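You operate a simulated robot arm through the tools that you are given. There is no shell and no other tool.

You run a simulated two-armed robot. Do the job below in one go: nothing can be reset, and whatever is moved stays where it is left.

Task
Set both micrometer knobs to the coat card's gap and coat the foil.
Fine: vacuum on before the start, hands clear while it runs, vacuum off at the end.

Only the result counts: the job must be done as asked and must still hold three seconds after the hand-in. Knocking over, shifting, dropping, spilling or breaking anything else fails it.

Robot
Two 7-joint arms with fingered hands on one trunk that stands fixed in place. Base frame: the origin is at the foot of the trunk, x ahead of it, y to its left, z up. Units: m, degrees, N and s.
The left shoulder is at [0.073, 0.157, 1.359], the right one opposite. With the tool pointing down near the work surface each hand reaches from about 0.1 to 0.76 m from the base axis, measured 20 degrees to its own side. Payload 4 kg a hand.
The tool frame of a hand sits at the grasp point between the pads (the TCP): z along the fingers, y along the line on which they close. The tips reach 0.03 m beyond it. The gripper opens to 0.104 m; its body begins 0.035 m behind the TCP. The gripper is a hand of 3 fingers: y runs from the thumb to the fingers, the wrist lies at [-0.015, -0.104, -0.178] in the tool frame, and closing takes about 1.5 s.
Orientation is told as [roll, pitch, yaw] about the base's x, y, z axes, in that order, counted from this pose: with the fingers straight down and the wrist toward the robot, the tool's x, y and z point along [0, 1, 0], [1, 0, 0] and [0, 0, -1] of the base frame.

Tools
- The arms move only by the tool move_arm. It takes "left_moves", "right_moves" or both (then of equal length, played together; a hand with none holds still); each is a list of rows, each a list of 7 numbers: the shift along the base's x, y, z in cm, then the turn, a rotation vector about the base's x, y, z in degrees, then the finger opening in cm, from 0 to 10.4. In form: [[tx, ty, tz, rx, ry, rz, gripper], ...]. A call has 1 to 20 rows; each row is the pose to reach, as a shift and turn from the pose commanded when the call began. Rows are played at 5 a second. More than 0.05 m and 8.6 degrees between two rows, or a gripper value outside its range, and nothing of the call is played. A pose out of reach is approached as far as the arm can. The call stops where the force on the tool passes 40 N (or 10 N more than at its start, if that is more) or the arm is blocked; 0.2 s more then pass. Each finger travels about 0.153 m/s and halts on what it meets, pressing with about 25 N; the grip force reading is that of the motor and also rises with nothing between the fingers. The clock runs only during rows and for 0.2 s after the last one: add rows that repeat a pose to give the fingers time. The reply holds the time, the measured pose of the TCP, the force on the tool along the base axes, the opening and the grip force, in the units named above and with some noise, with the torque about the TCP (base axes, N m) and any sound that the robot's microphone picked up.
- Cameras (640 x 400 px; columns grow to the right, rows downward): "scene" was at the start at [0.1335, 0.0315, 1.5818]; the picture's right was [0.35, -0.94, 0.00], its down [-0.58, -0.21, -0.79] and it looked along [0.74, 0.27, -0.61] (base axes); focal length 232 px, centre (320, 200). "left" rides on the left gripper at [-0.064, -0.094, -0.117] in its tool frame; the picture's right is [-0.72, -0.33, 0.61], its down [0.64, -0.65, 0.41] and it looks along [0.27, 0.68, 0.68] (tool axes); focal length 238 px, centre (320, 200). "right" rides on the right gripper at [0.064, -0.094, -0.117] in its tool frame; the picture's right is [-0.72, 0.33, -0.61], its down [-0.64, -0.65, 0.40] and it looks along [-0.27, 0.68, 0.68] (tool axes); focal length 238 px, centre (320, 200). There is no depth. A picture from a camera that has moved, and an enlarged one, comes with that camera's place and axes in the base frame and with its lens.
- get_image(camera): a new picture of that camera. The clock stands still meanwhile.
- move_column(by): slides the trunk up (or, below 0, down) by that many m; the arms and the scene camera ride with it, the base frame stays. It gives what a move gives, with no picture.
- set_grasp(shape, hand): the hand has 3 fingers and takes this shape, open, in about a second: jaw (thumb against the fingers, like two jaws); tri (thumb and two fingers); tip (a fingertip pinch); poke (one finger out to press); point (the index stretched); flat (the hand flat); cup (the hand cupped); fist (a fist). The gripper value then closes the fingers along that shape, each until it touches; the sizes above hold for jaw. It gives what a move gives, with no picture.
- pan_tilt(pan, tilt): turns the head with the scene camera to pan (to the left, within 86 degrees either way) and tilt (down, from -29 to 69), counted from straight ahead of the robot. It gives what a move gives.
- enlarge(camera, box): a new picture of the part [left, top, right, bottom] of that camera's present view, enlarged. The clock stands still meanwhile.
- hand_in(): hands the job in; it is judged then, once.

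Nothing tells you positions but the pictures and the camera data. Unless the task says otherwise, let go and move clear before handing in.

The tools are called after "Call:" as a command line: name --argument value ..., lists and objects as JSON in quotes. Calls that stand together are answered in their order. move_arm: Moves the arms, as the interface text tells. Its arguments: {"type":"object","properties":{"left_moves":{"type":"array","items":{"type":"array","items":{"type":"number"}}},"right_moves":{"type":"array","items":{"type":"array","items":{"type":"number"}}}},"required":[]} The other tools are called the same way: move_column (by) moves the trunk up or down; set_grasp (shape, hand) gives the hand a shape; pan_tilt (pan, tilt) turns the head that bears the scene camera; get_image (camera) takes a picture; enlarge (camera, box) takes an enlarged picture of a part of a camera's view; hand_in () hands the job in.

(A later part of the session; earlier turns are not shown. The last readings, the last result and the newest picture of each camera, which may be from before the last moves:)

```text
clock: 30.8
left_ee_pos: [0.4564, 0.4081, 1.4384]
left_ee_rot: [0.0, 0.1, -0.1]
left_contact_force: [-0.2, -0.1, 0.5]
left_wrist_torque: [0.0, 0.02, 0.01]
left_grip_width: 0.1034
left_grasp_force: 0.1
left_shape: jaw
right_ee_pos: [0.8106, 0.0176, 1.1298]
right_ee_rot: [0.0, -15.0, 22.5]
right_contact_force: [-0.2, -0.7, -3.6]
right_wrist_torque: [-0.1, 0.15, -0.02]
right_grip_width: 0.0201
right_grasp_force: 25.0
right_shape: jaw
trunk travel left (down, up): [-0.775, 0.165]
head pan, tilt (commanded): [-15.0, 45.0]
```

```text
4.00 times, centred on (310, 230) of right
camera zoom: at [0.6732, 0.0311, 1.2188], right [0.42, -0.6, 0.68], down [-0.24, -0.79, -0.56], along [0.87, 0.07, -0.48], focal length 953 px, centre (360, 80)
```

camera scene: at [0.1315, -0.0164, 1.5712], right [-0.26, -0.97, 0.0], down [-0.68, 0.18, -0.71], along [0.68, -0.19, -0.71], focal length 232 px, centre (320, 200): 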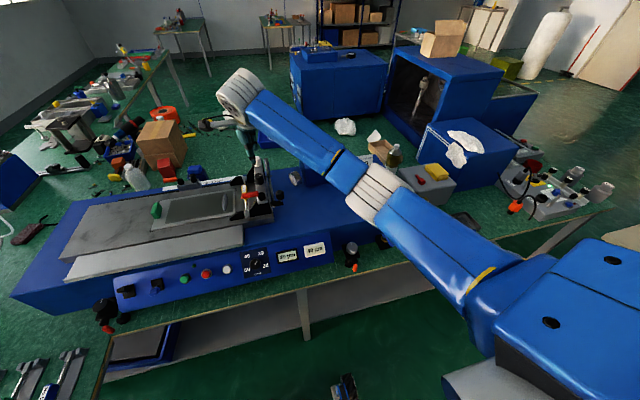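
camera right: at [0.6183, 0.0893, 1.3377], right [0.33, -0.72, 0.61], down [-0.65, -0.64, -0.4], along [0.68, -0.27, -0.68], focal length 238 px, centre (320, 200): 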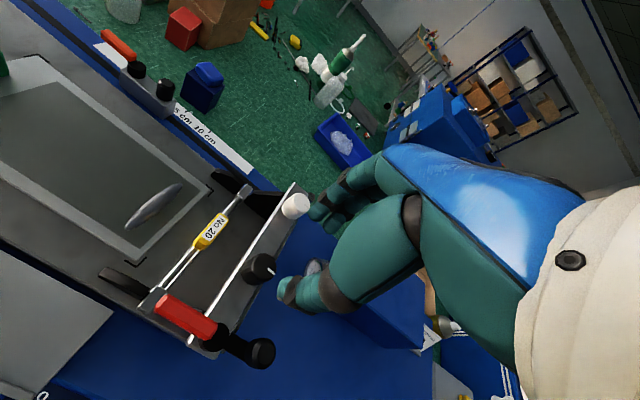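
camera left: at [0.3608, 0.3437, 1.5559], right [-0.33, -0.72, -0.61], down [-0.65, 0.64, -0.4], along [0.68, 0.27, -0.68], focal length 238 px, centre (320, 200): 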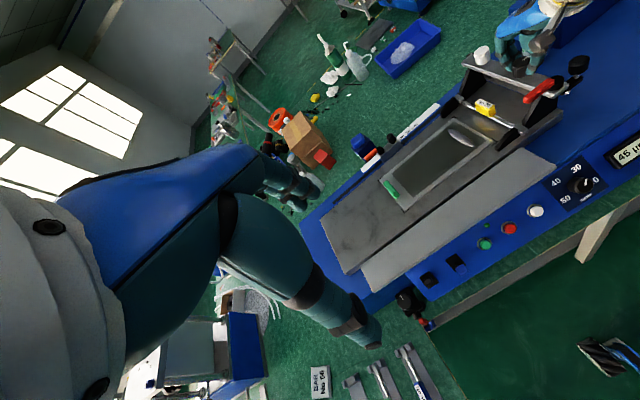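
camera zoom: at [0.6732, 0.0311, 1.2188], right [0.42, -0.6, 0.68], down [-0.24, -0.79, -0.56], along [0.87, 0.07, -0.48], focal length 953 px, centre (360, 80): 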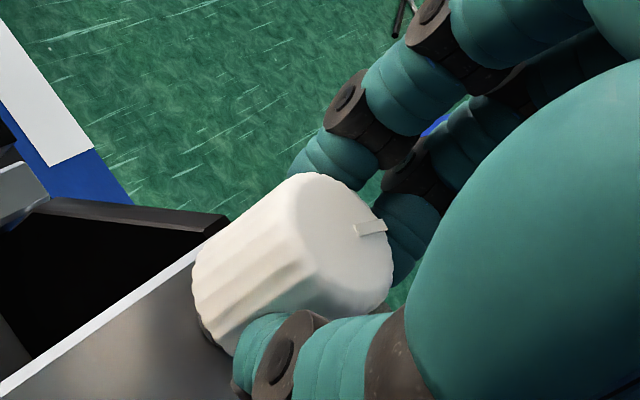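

White reads 80 µm. I'll release, rise, and compare both knobs.

Call:
move_arm --right_moves '[[0, 0, 0, 0, 0, 0, 2.5], [0, 0, 0, 0, 0, 0, 4], [0, 0, 0, 0, 0, 0, 5], [0, 0, 0, 0, 0, 0, 5], [0, 0, 2, 0, 0, 0, 5], [-1, 0, 5, 0, 0, 0, 5], [-3, 0, 8, 0, 0, 0, 5], [-5, 0, 10, 0, 0, 0, 5], [-5, 0, 10, 0, 0, 0, 5]]'

Call:
enlarge --camera "scene" --box '[240, 230, 340, 300]'

Call:
enlarge --camera "scene" --box '[240, 150, 280, 185]'

Call:
enlarge --camera "right" --box '[200, 160, 400, 360]'

Call:
enlarge --camera "left" --box '[440, 10, 600, 110]'

```text
clock: 32.8
left_ee_pos: [0.4565, 0.4082, 1.4389]
left_ee_rot: [0.0, 0.0, 0.0]
left_contact_force: [-0.3, -0.7, -0.6]
left_wrist_torque: [-0.03, 0.02, -0.03]
left_grip_width: 0.1038
left_grasp_force: 0.0
left_shape: jaw
right_ee_pos: [0.7584, 0.0167, 1.2326]
right_ee_rot: [0.0, -15.0, 22.6]
right_contact_force: [0.5, 0.4, -0.5]
right_wrist_torque: [0.02, -0.03, 0.0]
right_grip_width: 0.0495
right_grasp_force: 0.1
right_shape: jaw
trunk travel left (down, up): [-0.775, 0.165]
head pan, tilt (commanded): [-15.0, 45.0]
```

```text
5.71 times, centred on (290, 265) of scene
camera zoom: at [0.1317, -0.0189, 1.5712], right [-0.26, -0.97, 0.0], down [-0.68, 0.18, -0.71], along [0.68, -0.18, -0.71], focal length 1327 px, centre (491, -171)
```

zoom: 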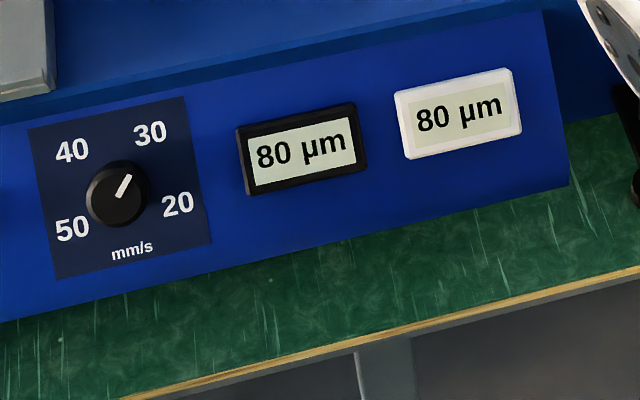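

```text
11.43 times, centred on (260, 168) of scene
camera zoom: at [0.1317, -0.0189, 1.5712], right [-0.26, -0.97, 0.0], down [-0.68, 0.18, -0.71], along [0.68, -0.18, -0.71], focal length 2655 px, centre (1006, 571)
```

zoom: 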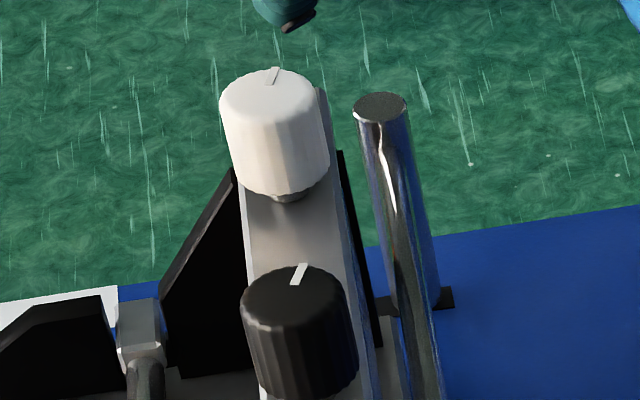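

```text
2.00 times, centred on (300, 260) of right
camera zoom: at [0.622, 0.0318, 1.3194], right [0.42, -0.6, 0.68], down [-0.24, -0.79, -0.56], along [0.87, 0.07, -0.48], focal length 477 px, centre (360, 80)
```

zoom: 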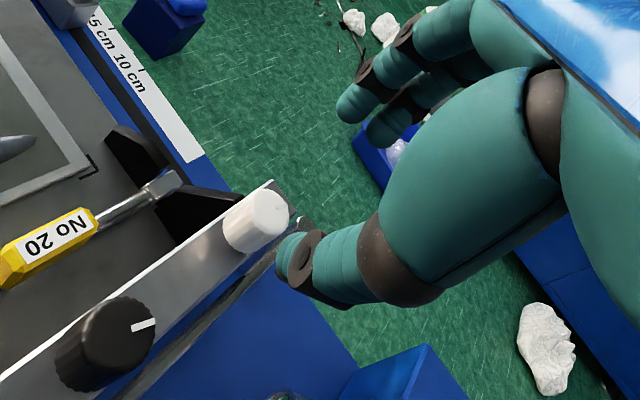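

```text
4.00 times, centred on (520, 60) of left
camera zoom: at [0.361, 0.3437, 1.5558], right [-0.33, -0.72, -0.61], down [-0.65, 0.64, -0.4], along [0.68, 0.27, -0.68], focal length 953 px, centre (-480, 760)
```

zoom: 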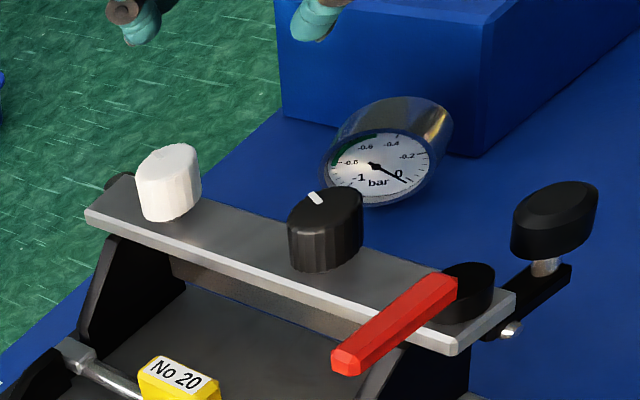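

Call:
enlarge --camera "scene" --box '[252, 156, 262, 162]'

Call:
enlarge --camera "scene" --box '[253, 172, 263, 178]'

Call:
enlarge --camera "right" --box '[225, 285, 285, 325]'

Call:
enlarge --camera "right" --box '[290, 240, 350, 280]'

```text
16.00 times, centred on (257, 159) of scene
camera zoom: at [0.1317, -0.0189, 1.5712], right [-0.26, -0.97, 0.0], down [-0.68, 0.18, -0.71], along [0.68, -0.18, -0.71], focal length 3716 px, centre (1328, 856)
```

zoom: 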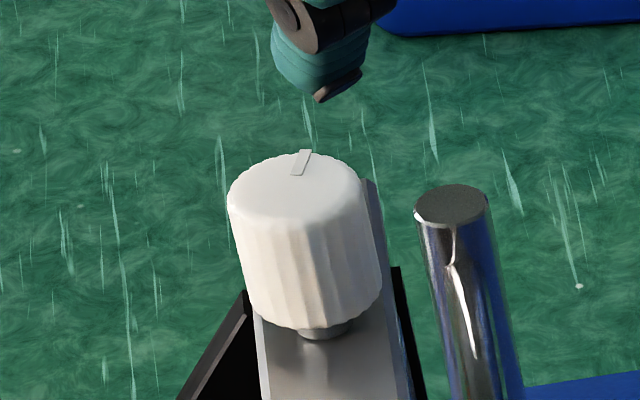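

```text
16.00 times, centred on (258, 175) of scene
camera zoom: at [0.1317, -0.0189, 1.5712], right [-0.26, -0.97, 0.0], down [-0.68, 0.18, -0.71], along [0.68, -0.18, -0.71], focal length 3716 px, centre (1312, 600)
```

zoom: 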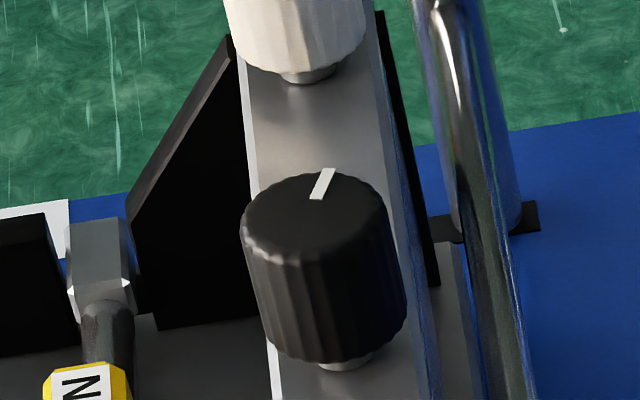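

```text
10.00 times, centred on (255, 305) of right
camera zoom: at [0.622, 0.0318, 1.3194], right [0.42, -0.6, 0.68], down [-0.24, -0.79, -0.56], along [0.87, 0.07, -0.48], focal length 2384 px, centre (970, -850)
```

zoom: 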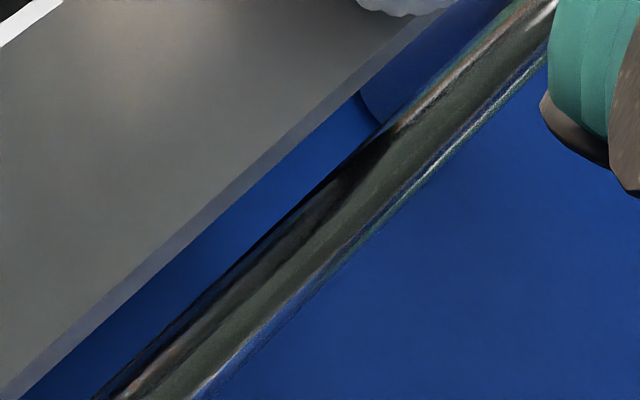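

```text
10.00 times, centred on (320, 260) of right
camera zoom: at [0.622, 0.0318, 1.3194], right [0.42, -0.6, 0.68], down [-0.24, -0.79, -0.56], along [0.87, 0.07, -0.48], focal length 2384 px, centre (320, -400)
```

zoom: 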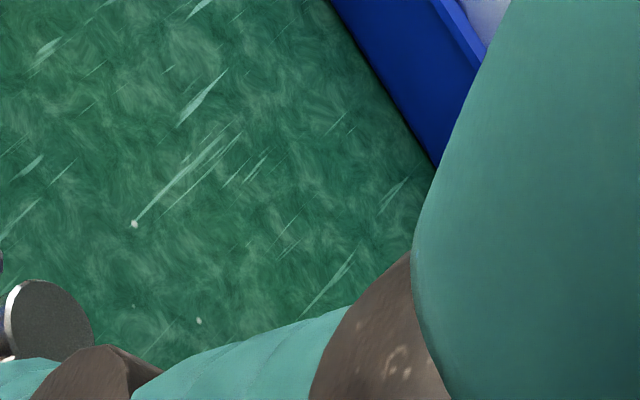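

Both displays read 80 µm and hold. Now I'll pull the right hand back clear of the bridge and bring the left hand's camera down in front of the panel for a close look at the toggles and buttons.

Call:
move_arm --right_moves '[[-1, -1, 2, 0, 0, 0, 5], [-4, -3, 4, 0, 0, 0, 5], [-7, -6, 5, 0, 0, 0, 5], [-10, -9, 5, 0, 0, 0, 5], [-13, -12, 5, 0, 0, 0, 5], [-16, -15, 5, 0, 0, 0, 5], [-19, -18, 5, 0, 0, 0, 5], [-22, -21, 5, 0, 0, 0, 5], [-25, -24, 5, 0, 0, 0, 5], [-28, -27, 5, 0, 0, 0, 5], [-30, -30, 5, 0, 0, 0, 5]]' --left_moves '[[-1.2, -1.4, -2.2, 0, 0, 0, 10.4], [-2.4, -2.8, -4.4, 0, 0, 0, 10.4], [-3.6, -4.2, -6.6, 0, 0, 0, 10.4], [-4.8, -5.6, -8.8, 0, 0, 0, 10.4], [-6, -7, -11, 0, 0, 0, 10.4], [-7.2, -8.4, -13.2, 0, 0, 0, 10.4], [-8.4, -9.8, -15.4, 0, 0, 0, 10.4], [-9.6, -11.2, -17.6, 0, 0, 0, 10.4], [-10.8, -12.6, -19.8, 0, 0, 0, 10.4], [-12, -14, -22, 0, 0, 0, 10.4], [-12.6, -14.8, -24, 0, 0, 0, 10.4]]'

Call:
get_image --camera "left"

Call:
get_image --camera "scene"

```text
clock: 35.2
left_ee_pos: [0.3982, 0.282, 1.213]
left_ee_rot: [0.0, -0.2, 0.0]
left_contact_force: [-0.3, 0.0, -0.5]
left_wrist_torque: [-0.02, -0.03, 0.0]
left_grip_width: 0.104
left_grasp_force: 0.1
left_shape: jaw
left hand out of reach, approached as far as the arm can: row 7, 8, 9, 10, 11
right_ee_pos: [0.4569, -0.2835, 1.2825]
right_ee_rot: [0.0, -15.1, 22.5]
right_contact_force: [-0.8, 0.1, -0.2]
right_wrist_torque: [0.0, -0.01, 0.01]
right_grip_width: 0.0495
right_grasp_force: 0.1
right_shape: jaw
trunk travel left (down, up): [-0.775, 0.165]
head pan, tilt (commanded): [-15.0, 45.0]
```

```text
taken
camera left: at [0.3018, 0.218, 1.3293], right [-0.33, -0.72, -0.61], down [-0.65, 0.64, -0.4], along [0.68, 0.27, -0.68], focal length 238 px, centre (320, 200)
```

left: 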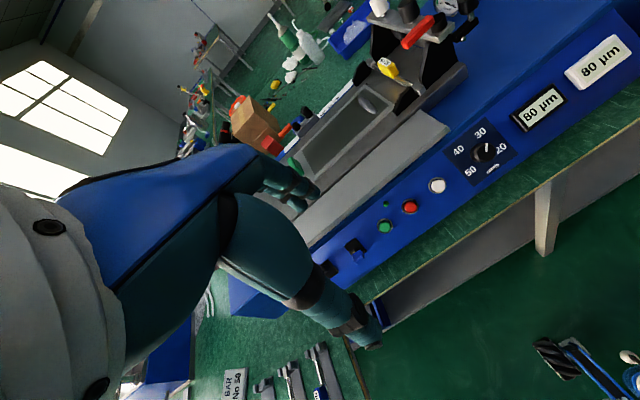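

```text
taken
camera scene: at [0.127, -0.0227, 1.5716], right [-0.26, -0.97, 0.0], down [-0.68, 0.18, -0.71], along [0.68, -0.18, -0.71], focal length 232 px, centre (320, 200)
```

scene: 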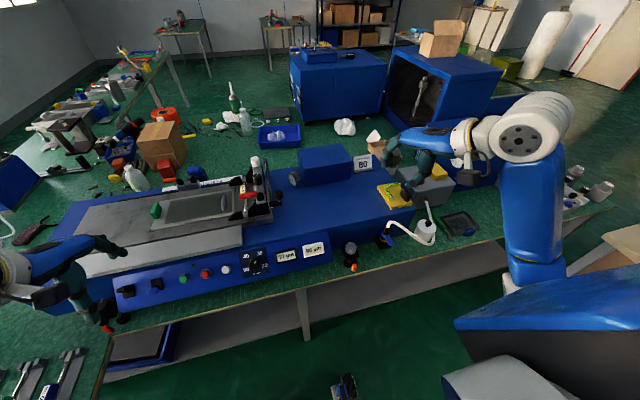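

Call:
enlarge --camera "left" --box '[310, 140, 470, 260]'

Call:
enlarge --camera "scene" --box '[100, 240, 260, 320]'

Call:
enlarge --camera "right" --box '[0, 0, 640, 400]'

```text
3.33 times, centred on (390, 200) of left
camera zoom: at [0.3018, 0.218, 1.3293], right [-0.33, -0.72, -0.61], down [-0.65, 0.64, -0.4], along [0.68, 0.27, -0.68], focal length 794 px, centre (87, 200)
```

zoom: 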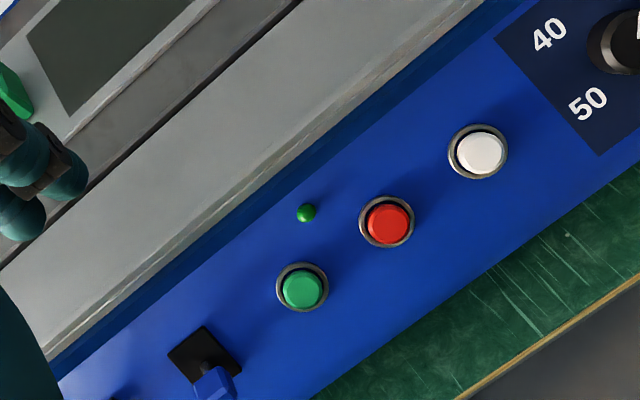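

```text
4.00 times, centred on (180, 280) of scene
camera zoom: at [0.127, -0.0227, 1.5716], right [-0.26, -0.97, 0.0], down [-0.68, 0.18, -0.71], along [0.68, -0.18, -0.71], focal length 929 px, centre (880, -120)
```

zoom: 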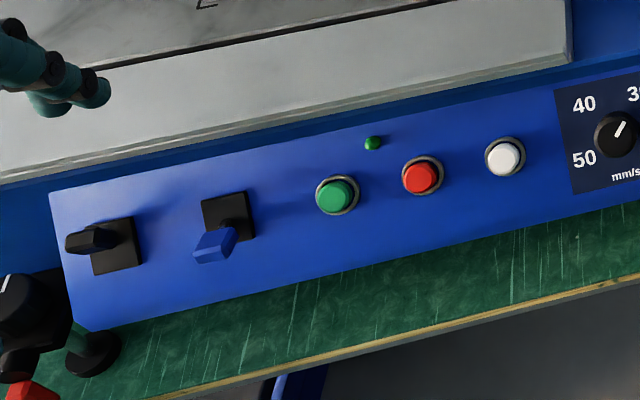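

```text
1.00 times, centred on (320, 200) of right (not enlarged: the box is as wide or as high as the picture)
camera zoom: at [0.3189, -0.27, 1.3707], right [0.42, -0.61, 0.68], down [-0.24, -0.79, -0.56], along [0.88, 0.07, -0.48], focal length 238 px, centre (320, 200)
```

zoom: 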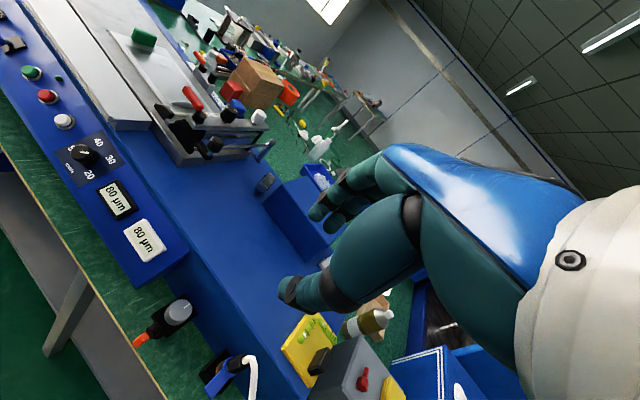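

The panel's green button is near (0.55, 0.29, 0.91) and the blue toggle (down) near (0.52, 0.355, 0.93). I'll turn the head left and put the left hand in the poke shape to see its geometry.

Call:
set_grasp --hand "left" --shape "poke"

Call:
pan_tilt --pan 30 --tilt 50

Call:
get_image --camera "scene"

Call:
get_image --camera "left"

```text
clock: 36.1
left_ee_pos: [0.3992, 0.2839, 1.2121]
left_ee_rot: [0.0, 0.1, -0.1]
left_contact_force: [-0.2, 0.0, -0.9]
left_wrist_torque: [-0.06, 0.02, 0.0]
left_grip_width: 0.0
left_grasp_force: 0.1
left_shape: poke
right_ee_pos: [0.4602, -0.2821, 1.2811]
right_ee_rot: [0.0, -15.0, 22.5]
right_contact_force: [-0.6, -0.2, -0.6]
right_wrist_torque: [0.01, 0.01, -0.03]
right_grip_width: 0.0496
right_grasp_force: 0.1
right_shape: jaw
trunk travel left (down, up): [-0.775, 0.165]
head pan, tilt (commanded): [-15.0, 45.0]
```

```text
clock: 37.2
left_ee_pos: [0.3993, 0.2843, 1.212]
left_ee_rot: [0.0, 0.1, 0.0]
left_contact_force: [0.4, -0.4, 0.4]
left_wrist_torque: [0.0, 0.0, -0.02]
left_grip_width: 0.0
left_grasp_force: 0.1
left_shape: poke
right_ee_pos: [0.4596, -0.2828, 1.2806]
right_ee_rot: [0.1, -15.0, 22.5]
right_contact_force: [0.4, 0.5, 0.0]
right_wrist_torque: [0.02, 0.02, -0.01]
right_grip_width: 0.0497
right_grasp_force: 0.1
right_shape: jaw
trunk travel left (down, up): [-0.775, 0.165]
head pan, tilt (commanded): [30.0, 50.0]
```

```text
taken
camera scene: at [0.118, 0.038, 1.5644], right [0.5, -0.87, 0.0], down [-0.66, -0.38, -0.64], along [0.56, 0.32, -0.77], focal length 232 px, centre (320, 200)
```

scene: 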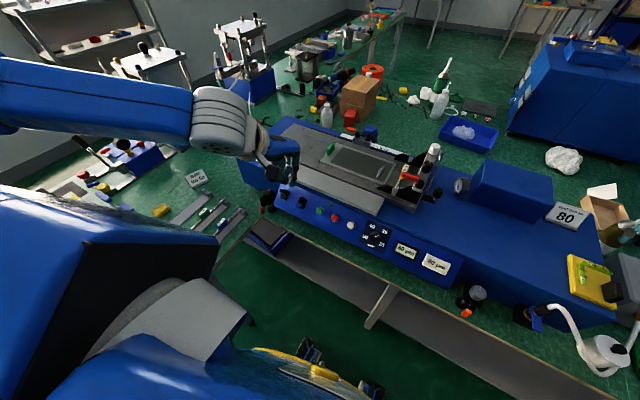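

```text
taken
camera left: at [0.3044, 0.219, 1.3288], right [-0.33, -0.72, -0.61], down [-0.65, 0.64, -0.4], along [0.68, 0.27, -0.68], focal length 238 px, centre (320, 200)
```

left: 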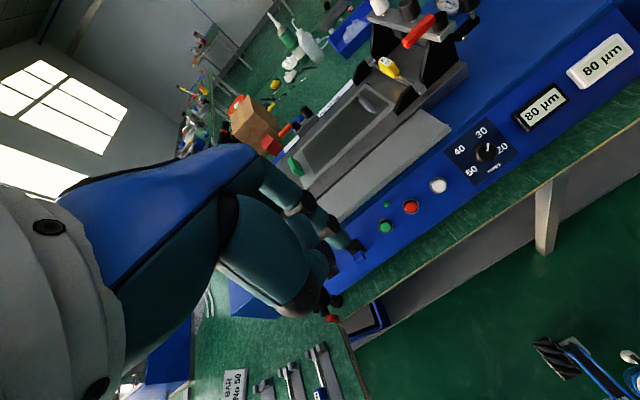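

Call:
enlarge --camera "left" --box '[220, 120, 400, 320]'

Call:
enlarge --camera "scene" --box '[180, 80, 320, 240]'

Call:
enlarge --camera "scene" --box '[260, 180, 380, 260]'

```text
2.00 times, centred on (310, 220) of left
camera zoom: at [0.3044, 0.219, 1.3288], right [-0.33, -0.72, -0.61], down [-0.65, 0.64, -0.4], along [0.68, 0.27, -0.68], focal length 477 px, centre (340, 160)
```

zoom: 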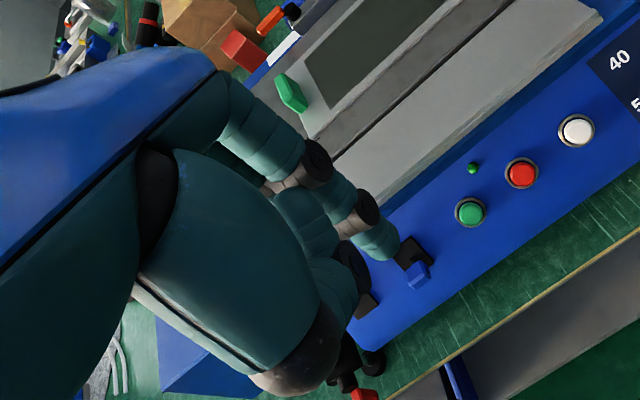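

```text
2.50 times, centred on (250, 160) of scene
camera zoom: at [0.118, 0.038, 1.5644], right [0.5, -0.87, 0.0], down [-0.66, -0.38, -0.64], along [0.56, 0.32, -0.77], focal length 581 px, centre (495, 300)
```

zoom: 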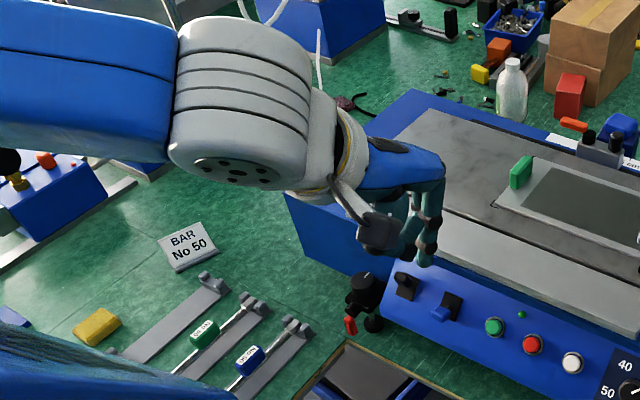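

```text
5.00 times, centred on (320, 220) of scene
camera zoom: at [0.118, 0.038, 1.5644], right [0.5, -0.87, 0.0], down [-0.66, -0.38, -0.64], along [0.56, 0.32, -0.77], focal length 1161 px, centre (320, 100)
```

zoom: 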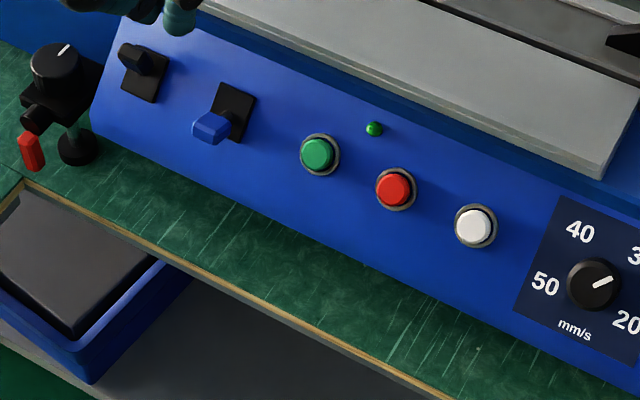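

Call:
enlarge --camera "scene" --box '[280, 190, 312, 212]'

Call:
enlarge --camera "left" --box '[320, 190, 420, 270]'

Call:
enlarge --camera "right" --box '[0, 20, 120, 140]'

```text
16.00 times, centred on (296, 201) of scene
camera zoom: at [0.118, 0.038, 1.5644], right [0.5, -0.87, 0.0], down [-0.66, -0.38, -0.64], along [0.56, 0.32, -0.77], focal length 3716 px, centre (704, 184)
```

zoom: 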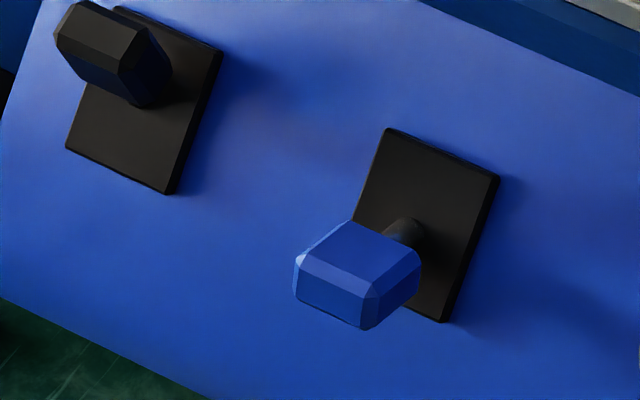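

```text
5.00 times, centred on (370, 230) of left
camera zoom: at [0.3044, 0.219, 1.3288], right [-0.33, -0.72, -0.61], down [-0.65, 0.64, -0.4], along [0.68, 0.27, -0.68], focal length 1192 px, centre (70, 50)
```

zoom: 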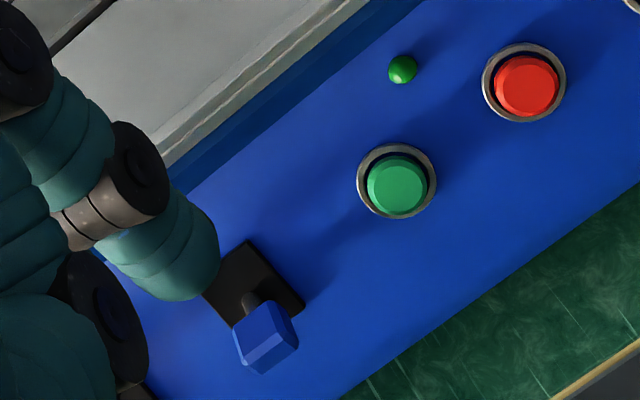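

```text
3.33 times, centred on (60, 80) of right
camera zoom: at [0.3221, -0.2687, 1.3702], right [0.42, -0.61, 0.68], down [-0.24, -0.79, -0.56], along [0.88, 0.07, -0.48], focal length 794 px, centre (1187, 600)
```

zoom: 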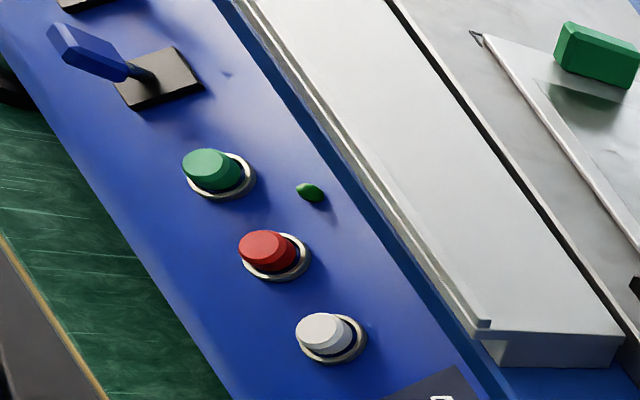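

The right camera shows the blue paddle tilted down on its stem while the black one is up, so blue up should be vacuum on. I'll tilt the left hand so the poke finger points along the panel normal and bring it in front of the panel.

Call:
move_arm --left_moves '[[0.3, 1, -2, 0, -6.5, 0, 0], [0.6, 2, -4, 0, -13, 0, 0], [0.9, 3, -6, 0, -19.5, 0, 0], [1.2, 4, -8, 0, -26, 0, 0], [1.5, 5, -10, 0, -32.5, 0, 0], [1.8, 6, -12, 0, -39, 0, 0], [2.1, 7, -14, 0, -45.5, 0, 0], [2.4, 8, -16, 0, -52, 0, 0], [2.4, 8, -16, 0, -52, 0, 0]]'

Call:
get_image --camera "left"

Call:
get_image --camera "scene"

Call:
get_image --camera "right"

```text
clock: 39.2
left_ee_pos: [0.4269, 0.3681, 1.1308]
left_ee_rot: [0.0, -45.5, 0.0]
left_contact_force: [0.4, -0.1, 1.0]
left_wrist_torque: [0.02, 0.01, -0.01]
left_grip_width: 0.0003
left_grasp_force: 0.2
left_shape: poke
left hand out of reach, approached as far as the arm can: row 1, 2, 3, 4, 6, 7, 8, 9
right_ee_pos: [0.4608, -0.2813, 1.2815]
right_ee_rot: [0.0, -14.9, 22.5]
right_contact_force: [0.3, 0.7, -0.8]
right_wrist_torque: [0.0, -0.02, 0.01]
right_grip_width: 0.0495
right_grasp_force: 0.0
right_shape: jaw
trunk travel left (down, up): [-0.775, 0.165]
head pan, tilt (commanded): [30.0, 50.0]
```

```text
taken
camera left: at [0.2763, 0.3041, 1.1454], right [0.21, -0.72, -0.66], down [-0.17, 0.64, -0.75], along [0.96, 0.27, 0.01], focal length 238 px, centre (320, 200)
```

left: 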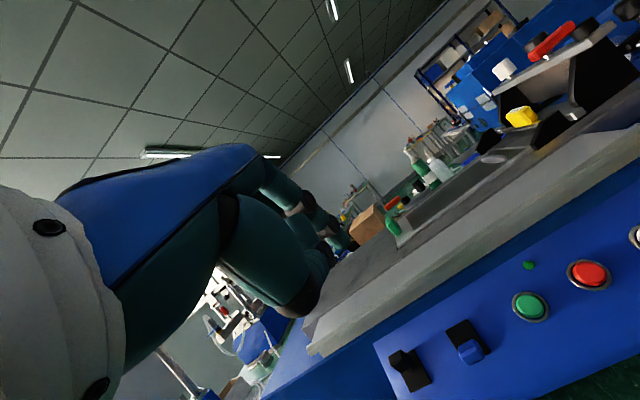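

```text
taken
camera scene: at [0.1203, 0.0403, 1.5641], right [0.5, -0.87, 0.0], down [-0.67, -0.38, -0.64], along [0.55, 0.32, -0.77], focal length 232 px, centre (320, 200)
```

scene: 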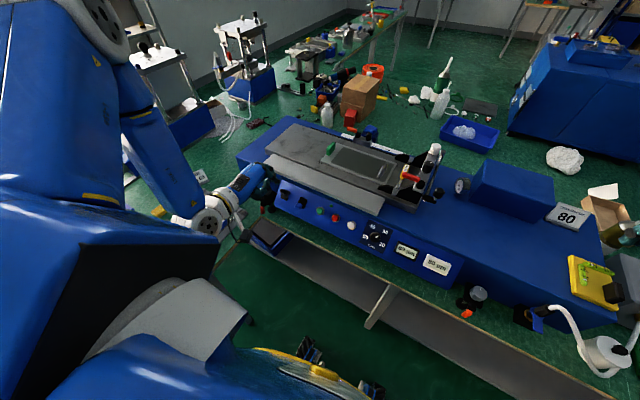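

```text
taken
camera right: at [0.3242, -0.2669, 1.37], right [0.42, -0.6, 0.68], down [-0.24, -0.79, -0.56], along [0.87, 0.07, -0.48], focal length 238 px, centre (320, 200)
```

right: 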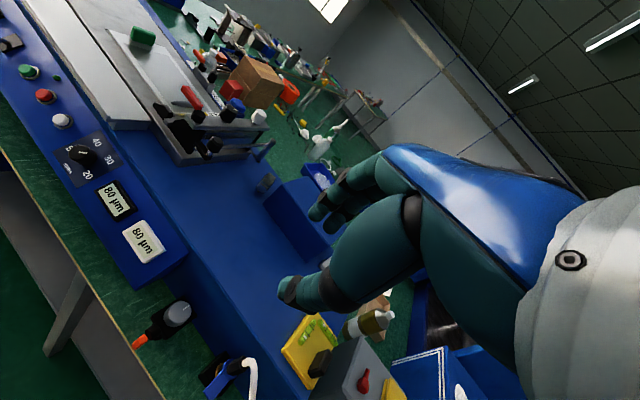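

Call:
move_arm --left_moves '[[1, 0, -3, 0, 0, 0, 0], [2, 0, -6, 0, 0, 0, 0], [3, 0, -9, 0, 0, 0, 0], [3, 0, -12, 0, -4, 0, 0], [3, 0, -14, 0, -6.5, 0, 0], [3, 0, -14, 0, -6.5, 0, 0]]'

Call:
get_image --camera "left"

Call:
get_image --camera "scene"

```text
clock: 40.6
left_ee_pos: [0.4532, 0.3859, 1.1488]
left_ee_rot: [0.0, -52.0, -0.1]
left_contact_force: [0.0, 0.0, -0.5]
left_wrist_torque: [-0.01, 0.01, 0.02]
left_grip_width: 0.0
left_grasp_force: 0.1
left_shape: poke
left hand out of reach, approached as far as the arm can: row 1, 2, 3, 4, 5, 6
right_ee_pos: [0.4601, -0.2822, 1.2818]
right_ee_rot: [0.1, -15.0, 22.5]
right_contact_force: [-0.1, 0.2, 0.0]
right_wrist_torque: [0.03, 0.03, 0.0]
right_grip_width: 0.0494
right_grasp_force: 0.1
right_shape: jaw
trunk travel left (down, up): [-0.775, 0.165]
head pan, tilt (commanded): [30.0, 50.0]
```

```text
taken
camera left: at [0.3019, 0.322, 1.1463], right [0.28, -0.72, -0.64], down [-0.08, 0.64, -0.76], along [0.96, 0.27, 0.12], focal length 238 px, centre (320, 200)
```

left: 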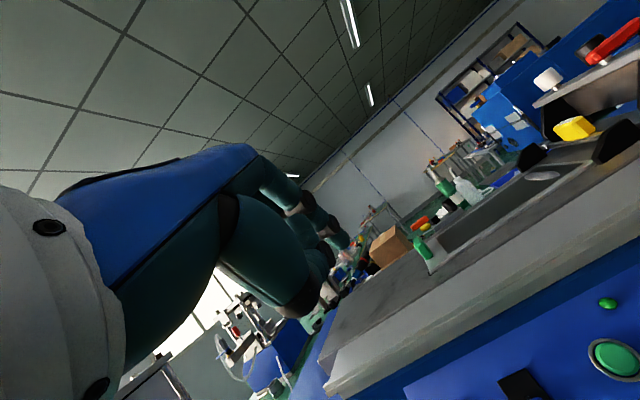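

```text
taken
camera scene: at [0.1193, 0.0379, 1.5643], right [0.5, -0.87, 0.0], down [-0.66, -0.38, -0.64], along [0.55, 0.32, -0.77], focal length 232 px, centre (320, 200)
```

scene: 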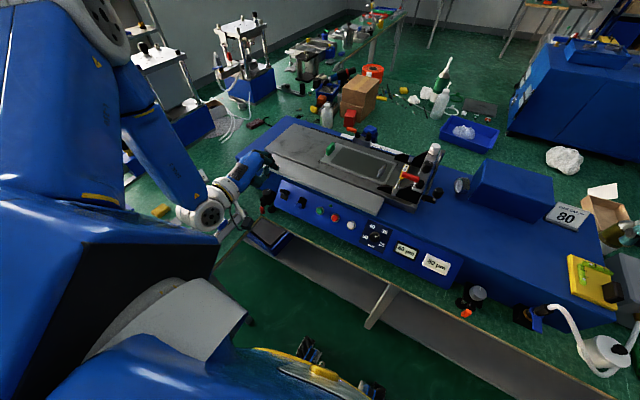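

With the trunk this high, the forward-pointing left hand can't go lower. I'll raise the right hand out of the way, then lower the trunk in steps.

Call:
move_arm --right_moves '[[-1, -1, 4, 0, 0, 0, 5], [-2, -2, 8, 0, 0, 0, 5], [-3, -3, 12, 0, 0, 0, 5], [-4, -4, 16, 0, 0, 0, 5], [-5, -5, 20, 0, 0, 0, 5], [-5, -6, 24, 0, 0, 0, 5]]'

Call:
move_column --by -0.15

Call:
get_image --camera "scene"

Call:
get_image --camera "left"

Call:
get_image --camera "right"

```text
clock: 42.0
left_ee_pos: [0.4519, 0.3867, 1.1495]
left_ee_rot: [0.0, -52.1, 0.0]
left_contact_force: [-0.3, 0.0, 0.4]
left_wrist_torque: [-0.02, -0.02, 0.0]
left_grip_width: 0.0
left_grasp_force: 0.1
left_shape: poke
right_ee_pos: [0.4098, -0.3438, 1.5229]
right_ee_rot: [0.1, -15.1, 22.4]
right_contact_force: [0.2, -0.4, 0.1]
right_wrist_torque: [0.0, -0.02, -0.01]
right_grip_width: 0.0496
right_grasp_force: 0.0
right_shape: jaw
trunk travel left (down, up): [-0.775, 0.165]
head pan, tilt (commanded): [30.0, 50.0]
```

```text
clock: 43.8
left_ee_pos: [0.4518, 0.386, 0.9999]
left_ee_rot: [0.1, -52.1, -0.2]
left_contact_force: [0.8, 0.5, -0.9]
left_wrist_torque: [0.0, 0.0, 0.0]
left_grip_width: 0.0001
left_grasp_force: 0.0
left_shape: poke
right_ee_pos: [0.4107, -0.3439, 1.3715]
right_ee_rot: [0.1, -15.0, 22.6]
right_contact_force: [0.0, -0.4, 0.2]
right_wrist_torque: [0.01, -0.02, 0.01]
right_grip_width: 0.0496
right_grasp_force: 0.1
right_shape: jaw
trunk travel left (down, up): [-0.625, 0.315]
head pan, tilt (commanded): [30.0, 50.0]
```

```text
taken
camera scene: at [0.1181, 0.0373, 1.4144], right [0.5, -0.87, 0.0], down [-0.66, -0.38, -0.64], along [0.56, 0.32, -0.77], focal length 232 px, centre (320, 200)
```

scene: 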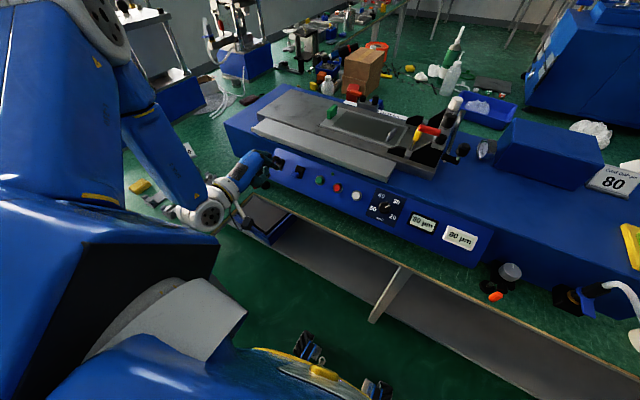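

```text
taken
camera left: at [0.3011, 0.3215, 0.9967], right [0.28, -0.72, -0.64], down [-0.08, 0.64, -0.76], along [0.96, 0.27, 0.12], focal length 238 px, centre (320, 200)
```

left: 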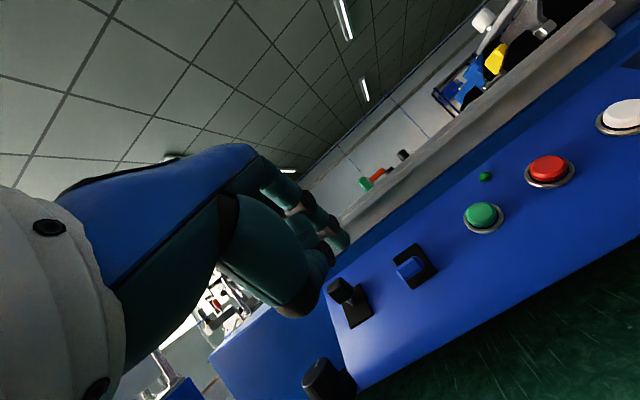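

```text
taken
camera right: at [0.274, -0.3303, 1.4602], right [0.42, -0.61, 0.68], down [-0.24, -0.79, -0.56], along [0.88, 0.07, -0.48], focal length 238 px, centre (320, 200)
```

right: 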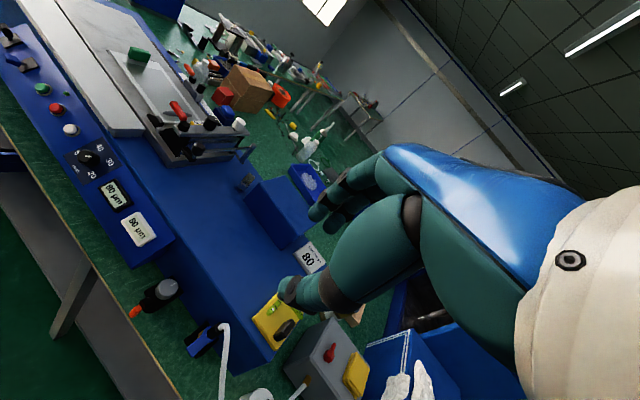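

Call:
enlarge --camera "left" --box '[260, 200, 520, 360]'

Call:
enlarge --camera "scene" --box '[210, 130, 350, 230]'

Call:
enlarge --camera "right" --box '[0, 10, 120, 130]'

```text
2.46 times, centred on (390, 280) of left
camera zoom: at [0.3011, 0.3215, 0.9967], right [0.28, -0.72, -0.64], down [-0.08, 0.64, -0.76], along [0.96, 0.27, 0.12], focal length 587 px, centre (148, 3)
```

zoom: 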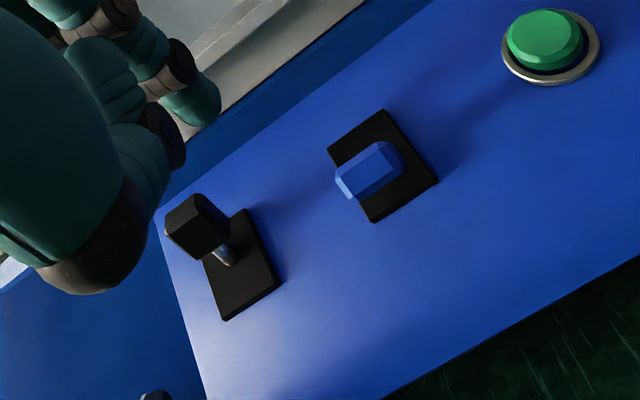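

```text
4.00 times, centred on (280, 180) of scene
camera zoom: at [0.1181, 0.0373, 1.4144], right [0.5, -0.87, 0.0], down [-0.66, -0.38, -0.64], along [0.56, 0.32, -0.77], focal length 929 px, centre (480, 280)
```

zoom: 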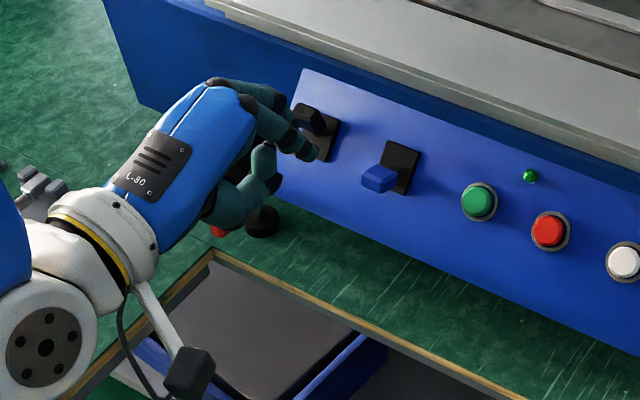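

```text
3.33 times, centred on (60, 70) of right
camera zoom: at [0.274, -0.3303, 1.4602], right [0.42, -0.61, 0.68], down [-0.24, -0.79, -0.56], along [0.88, 0.07, -0.48], focal length 794 px, centre (1187, 633)
```

zoom: 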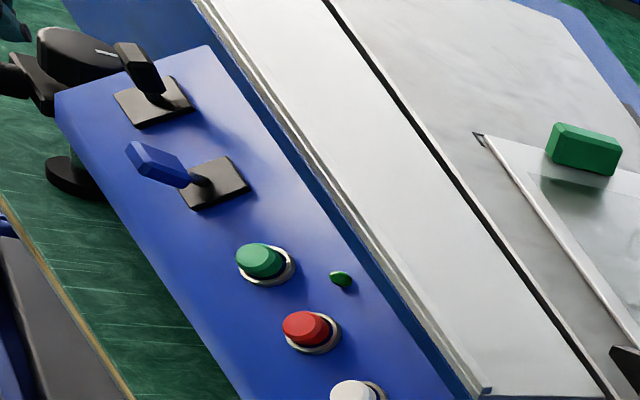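

The blue toggle plate is at about (0.554, 0.362, 0.913) and my poke fingertip sits ~1.1 cm to the right of the TCP and 2.8 cm ahead. I'll lower the trunk another 12 cm so the finger can go underneath the blue paddle.

Call:
move_column --by -0.12

Call:
enlarge --camera "left" --box '[240, 120, 560, 320]'

Call:
enlarge --camera "scene" --box '[200, 90, 360, 210]'

Call:
enlarge --camera "right" --box '[0, 0, 160, 160]'

```text
clock: 45.3
left_ee_pos: [0.4525, 0.3863, 0.879]
left_ee_rot: [0.0, -52.0, -0.1]
left_contact_force: [-0.7, -0.3, 0.5]
left_wrist_torque: [-0.03, 0.01, -0.01]
left_grip_width: 0.0
left_grasp_force: 0.1
left_shape: poke
right_ee_pos: [0.4102, -0.3436, 1.2511]
right_ee_rot: [0.1, -15.0, 22.5]
right_contact_force: [0.8, 0.4, 0.3]
right_wrist_torque: [0.01, 0.02, -0.02]
right_grip_width: 0.0495
right_grasp_force: 0.1
right_shape: jaw
trunk travel left (down, up): [-0.505, 0.435]
head pan, tilt (commanded): [30.0, 50.0]
```

```text
2.00 times, centred on (400, 220) of left
camera zoom: at [0.3009, 0.3216, 0.8767], right [0.28, -0.72, -0.64], down [-0.08, 0.64, -0.76], along [0.96, 0.27, 0.12], focal length 477 px, centre (160, 160)
```

zoom: 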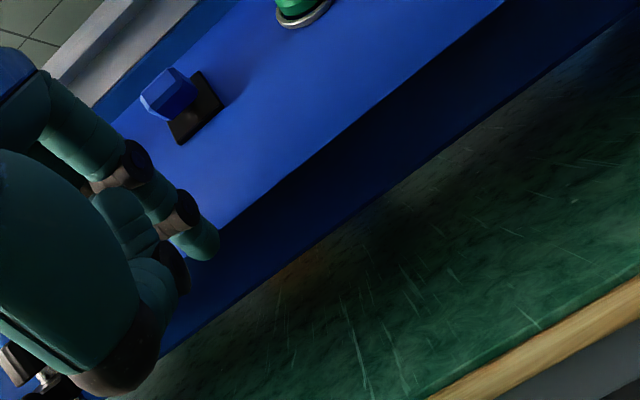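

```text
3.33 times, centred on (280, 150) of scene
camera zoom: at [0.1179, 0.0374, 1.2944], right [0.5, -0.87, 0.0], down [-0.66, -0.38, -0.64], along [0.56, 0.32, -0.77], focal length 774 px, centre (453, 367)
```

zoom: 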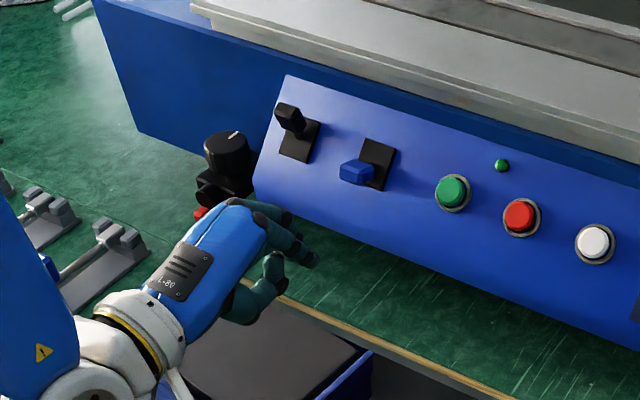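

```text
2.50 times, centred on (80, 80) of right
camera zoom: at [0.2738, -0.3303, 1.3402], right [0.42, -0.61, 0.68], down [-0.24, -0.79, -0.56], along [0.88, 0.07, -0.48], focal length 596 px, centre (920, 500)
```

zoom: 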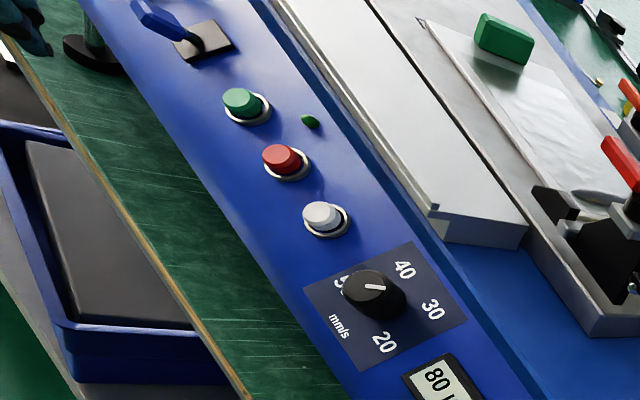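

Call:
move_arm --left_moves '[[1, -0.2, 0.3, 0, 0, 0, 0], [2, -0.4, 0.8, 0, 0, 0, 0], [3, -0.6, 1.3, 0, 0, 0, 0], [4, -0.8, 1.8, 0, 0, 0, 0], [4.7, -0.9, 2.1, 0, 0, 0, 0], [4.7, -0.9, 2.1, 0, 0, 0, 0]]'

Call:
enlarge --camera "left" --box '[240, 120, 440, 280]'

Call:
enlarge --camera "scene" --box '[240, 110, 320, 170]'

```text
clock: 46.7
left_ee_pos: [0.4918, 0.3771, 0.9005]
left_ee_rot: [0.1, -51.9, -0.1]
left_contact_force: [-37.6, -0.2, -8.6]
left_wrist_torque: [0.1, 0.83, 0.26]
left_grip_width: 0.0
left_grasp_force: 0.1
left_shape: poke
right_ee_pos: [0.4051, -0.3431, 1.2533]
right_ee_rot: [-0.1, -15.3, 22.6]
right_contact_force: [0.1, -0.5, 0.0]
right_wrist_torque: [0.0, 0.03, -0.03]
right_grip_width: 0.0498
right_grasp_force: 0.1
right_shape: jaw
trunk travel left (down, up): [-0.505, 0.435]
head pan, tilt (commanded): [30.0, 50.0]
```

```text
2.50 times, centred on (340, 200) of left
camera zoom: at [0.3414, 0.3128, 0.8981], right [0.28, -0.72, -0.64], down [-0.09, 0.64, -0.76], along [0.96, 0.27, 0.12], focal length 596 px, centre (270, 200)
```

zoom: 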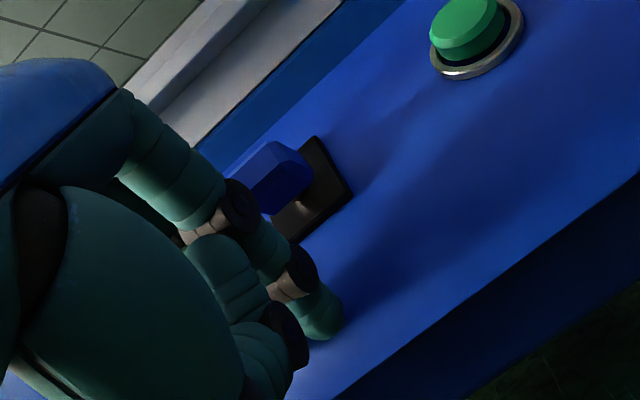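

```text
6.67 times, centred on (280, 140) of scene
camera zoom: at [0.1099, 0.0381, 1.2949], right [0.5, -0.87, 0.0], down [-0.66, -0.38, -0.65], along [0.56, 0.32, -0.76], focal length 1548 px, centre (587, 600)
```

zoom: 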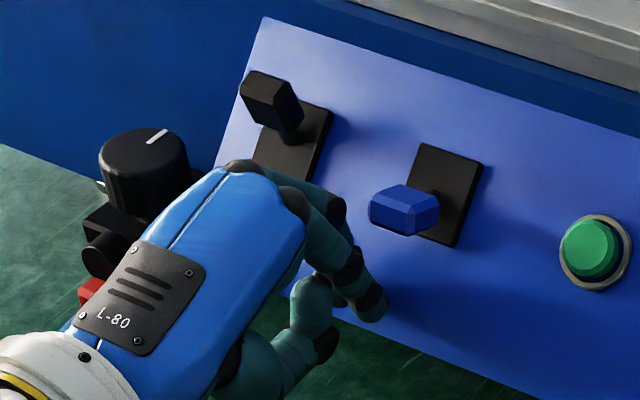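

The fingertip touched the panel just below the paddle. I'll back off a bit, shift slightly right, and then sweep upward along the panel to flip the blue paddle up.

Call:
move_arm --left_moves '[[-1.0, -0.2, 0, 0, 0, 0, 0], [-2.0, -0.6, 0, 0, 0, 0, 0], [-2.0, -0.6, 0, 0, 0, 0, 0]]'

Call:
enlarge --camera "left" --box '[240, 120, 440, 280]'

Call:
enlarge --camera "scene" --box '[240, 110, 320, 170]'

```text
clock: 47.5
left_ee_pos: [0.4786, 0.3696, 0.9006]
left_ee_rot: [0.1, -52.1, -0.2]
left_contact_force: [0.5, 0.1, 0.0]
left_wrist_torque: [-0.02, -0.03, 0.01]
left_grip_width: 0.0
left_grasp_force: 0.1
left_shape: poke
right_ee_pos: [0.4099, -0.3427, 1.2516]
right_ee_rot: [0.1, -14.9, 22.4]
right_contact_force: [-0.3, 1.0, -0.1]
right_wrist_torque: [0.0, 0.01, 0.0]
right_grip_width: 0.0496
right_grasp_force: 0.2
right_shape: jaw
trunk travel left (down, up): [-0.505, 0.435]
head pan, tilt (commanded): [30.0, 50.0]
```

```text
2.50 times, centred on (340, 200) of left
camera zoom: at [0.3267, 0.3059, 0.8978], right [0.28, -0.72, -0.63], down [-0.08, 0.64, -0.76], along [0.96, 0.27, 0.12], focal length 596 px, centre (270, 200)
```

zoom: 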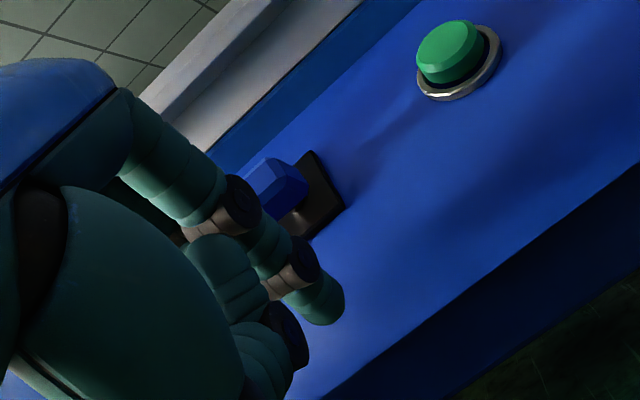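

```text
6.67 times, centred on (280, 140) of scene
camera zoom: at [0.1167, 0.0378, 1.2945], right [0.5, -0.87, 0.0], down [-0.66, -0.38, -0.64], along [0.56, 0.32, -0.77], focal length 1548 px, centre (587, 600)
```

zoom: 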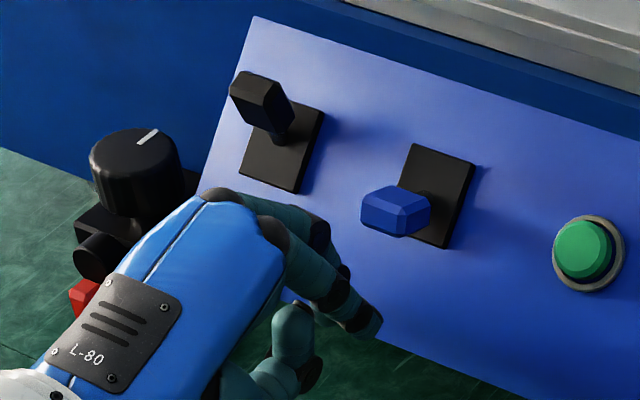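

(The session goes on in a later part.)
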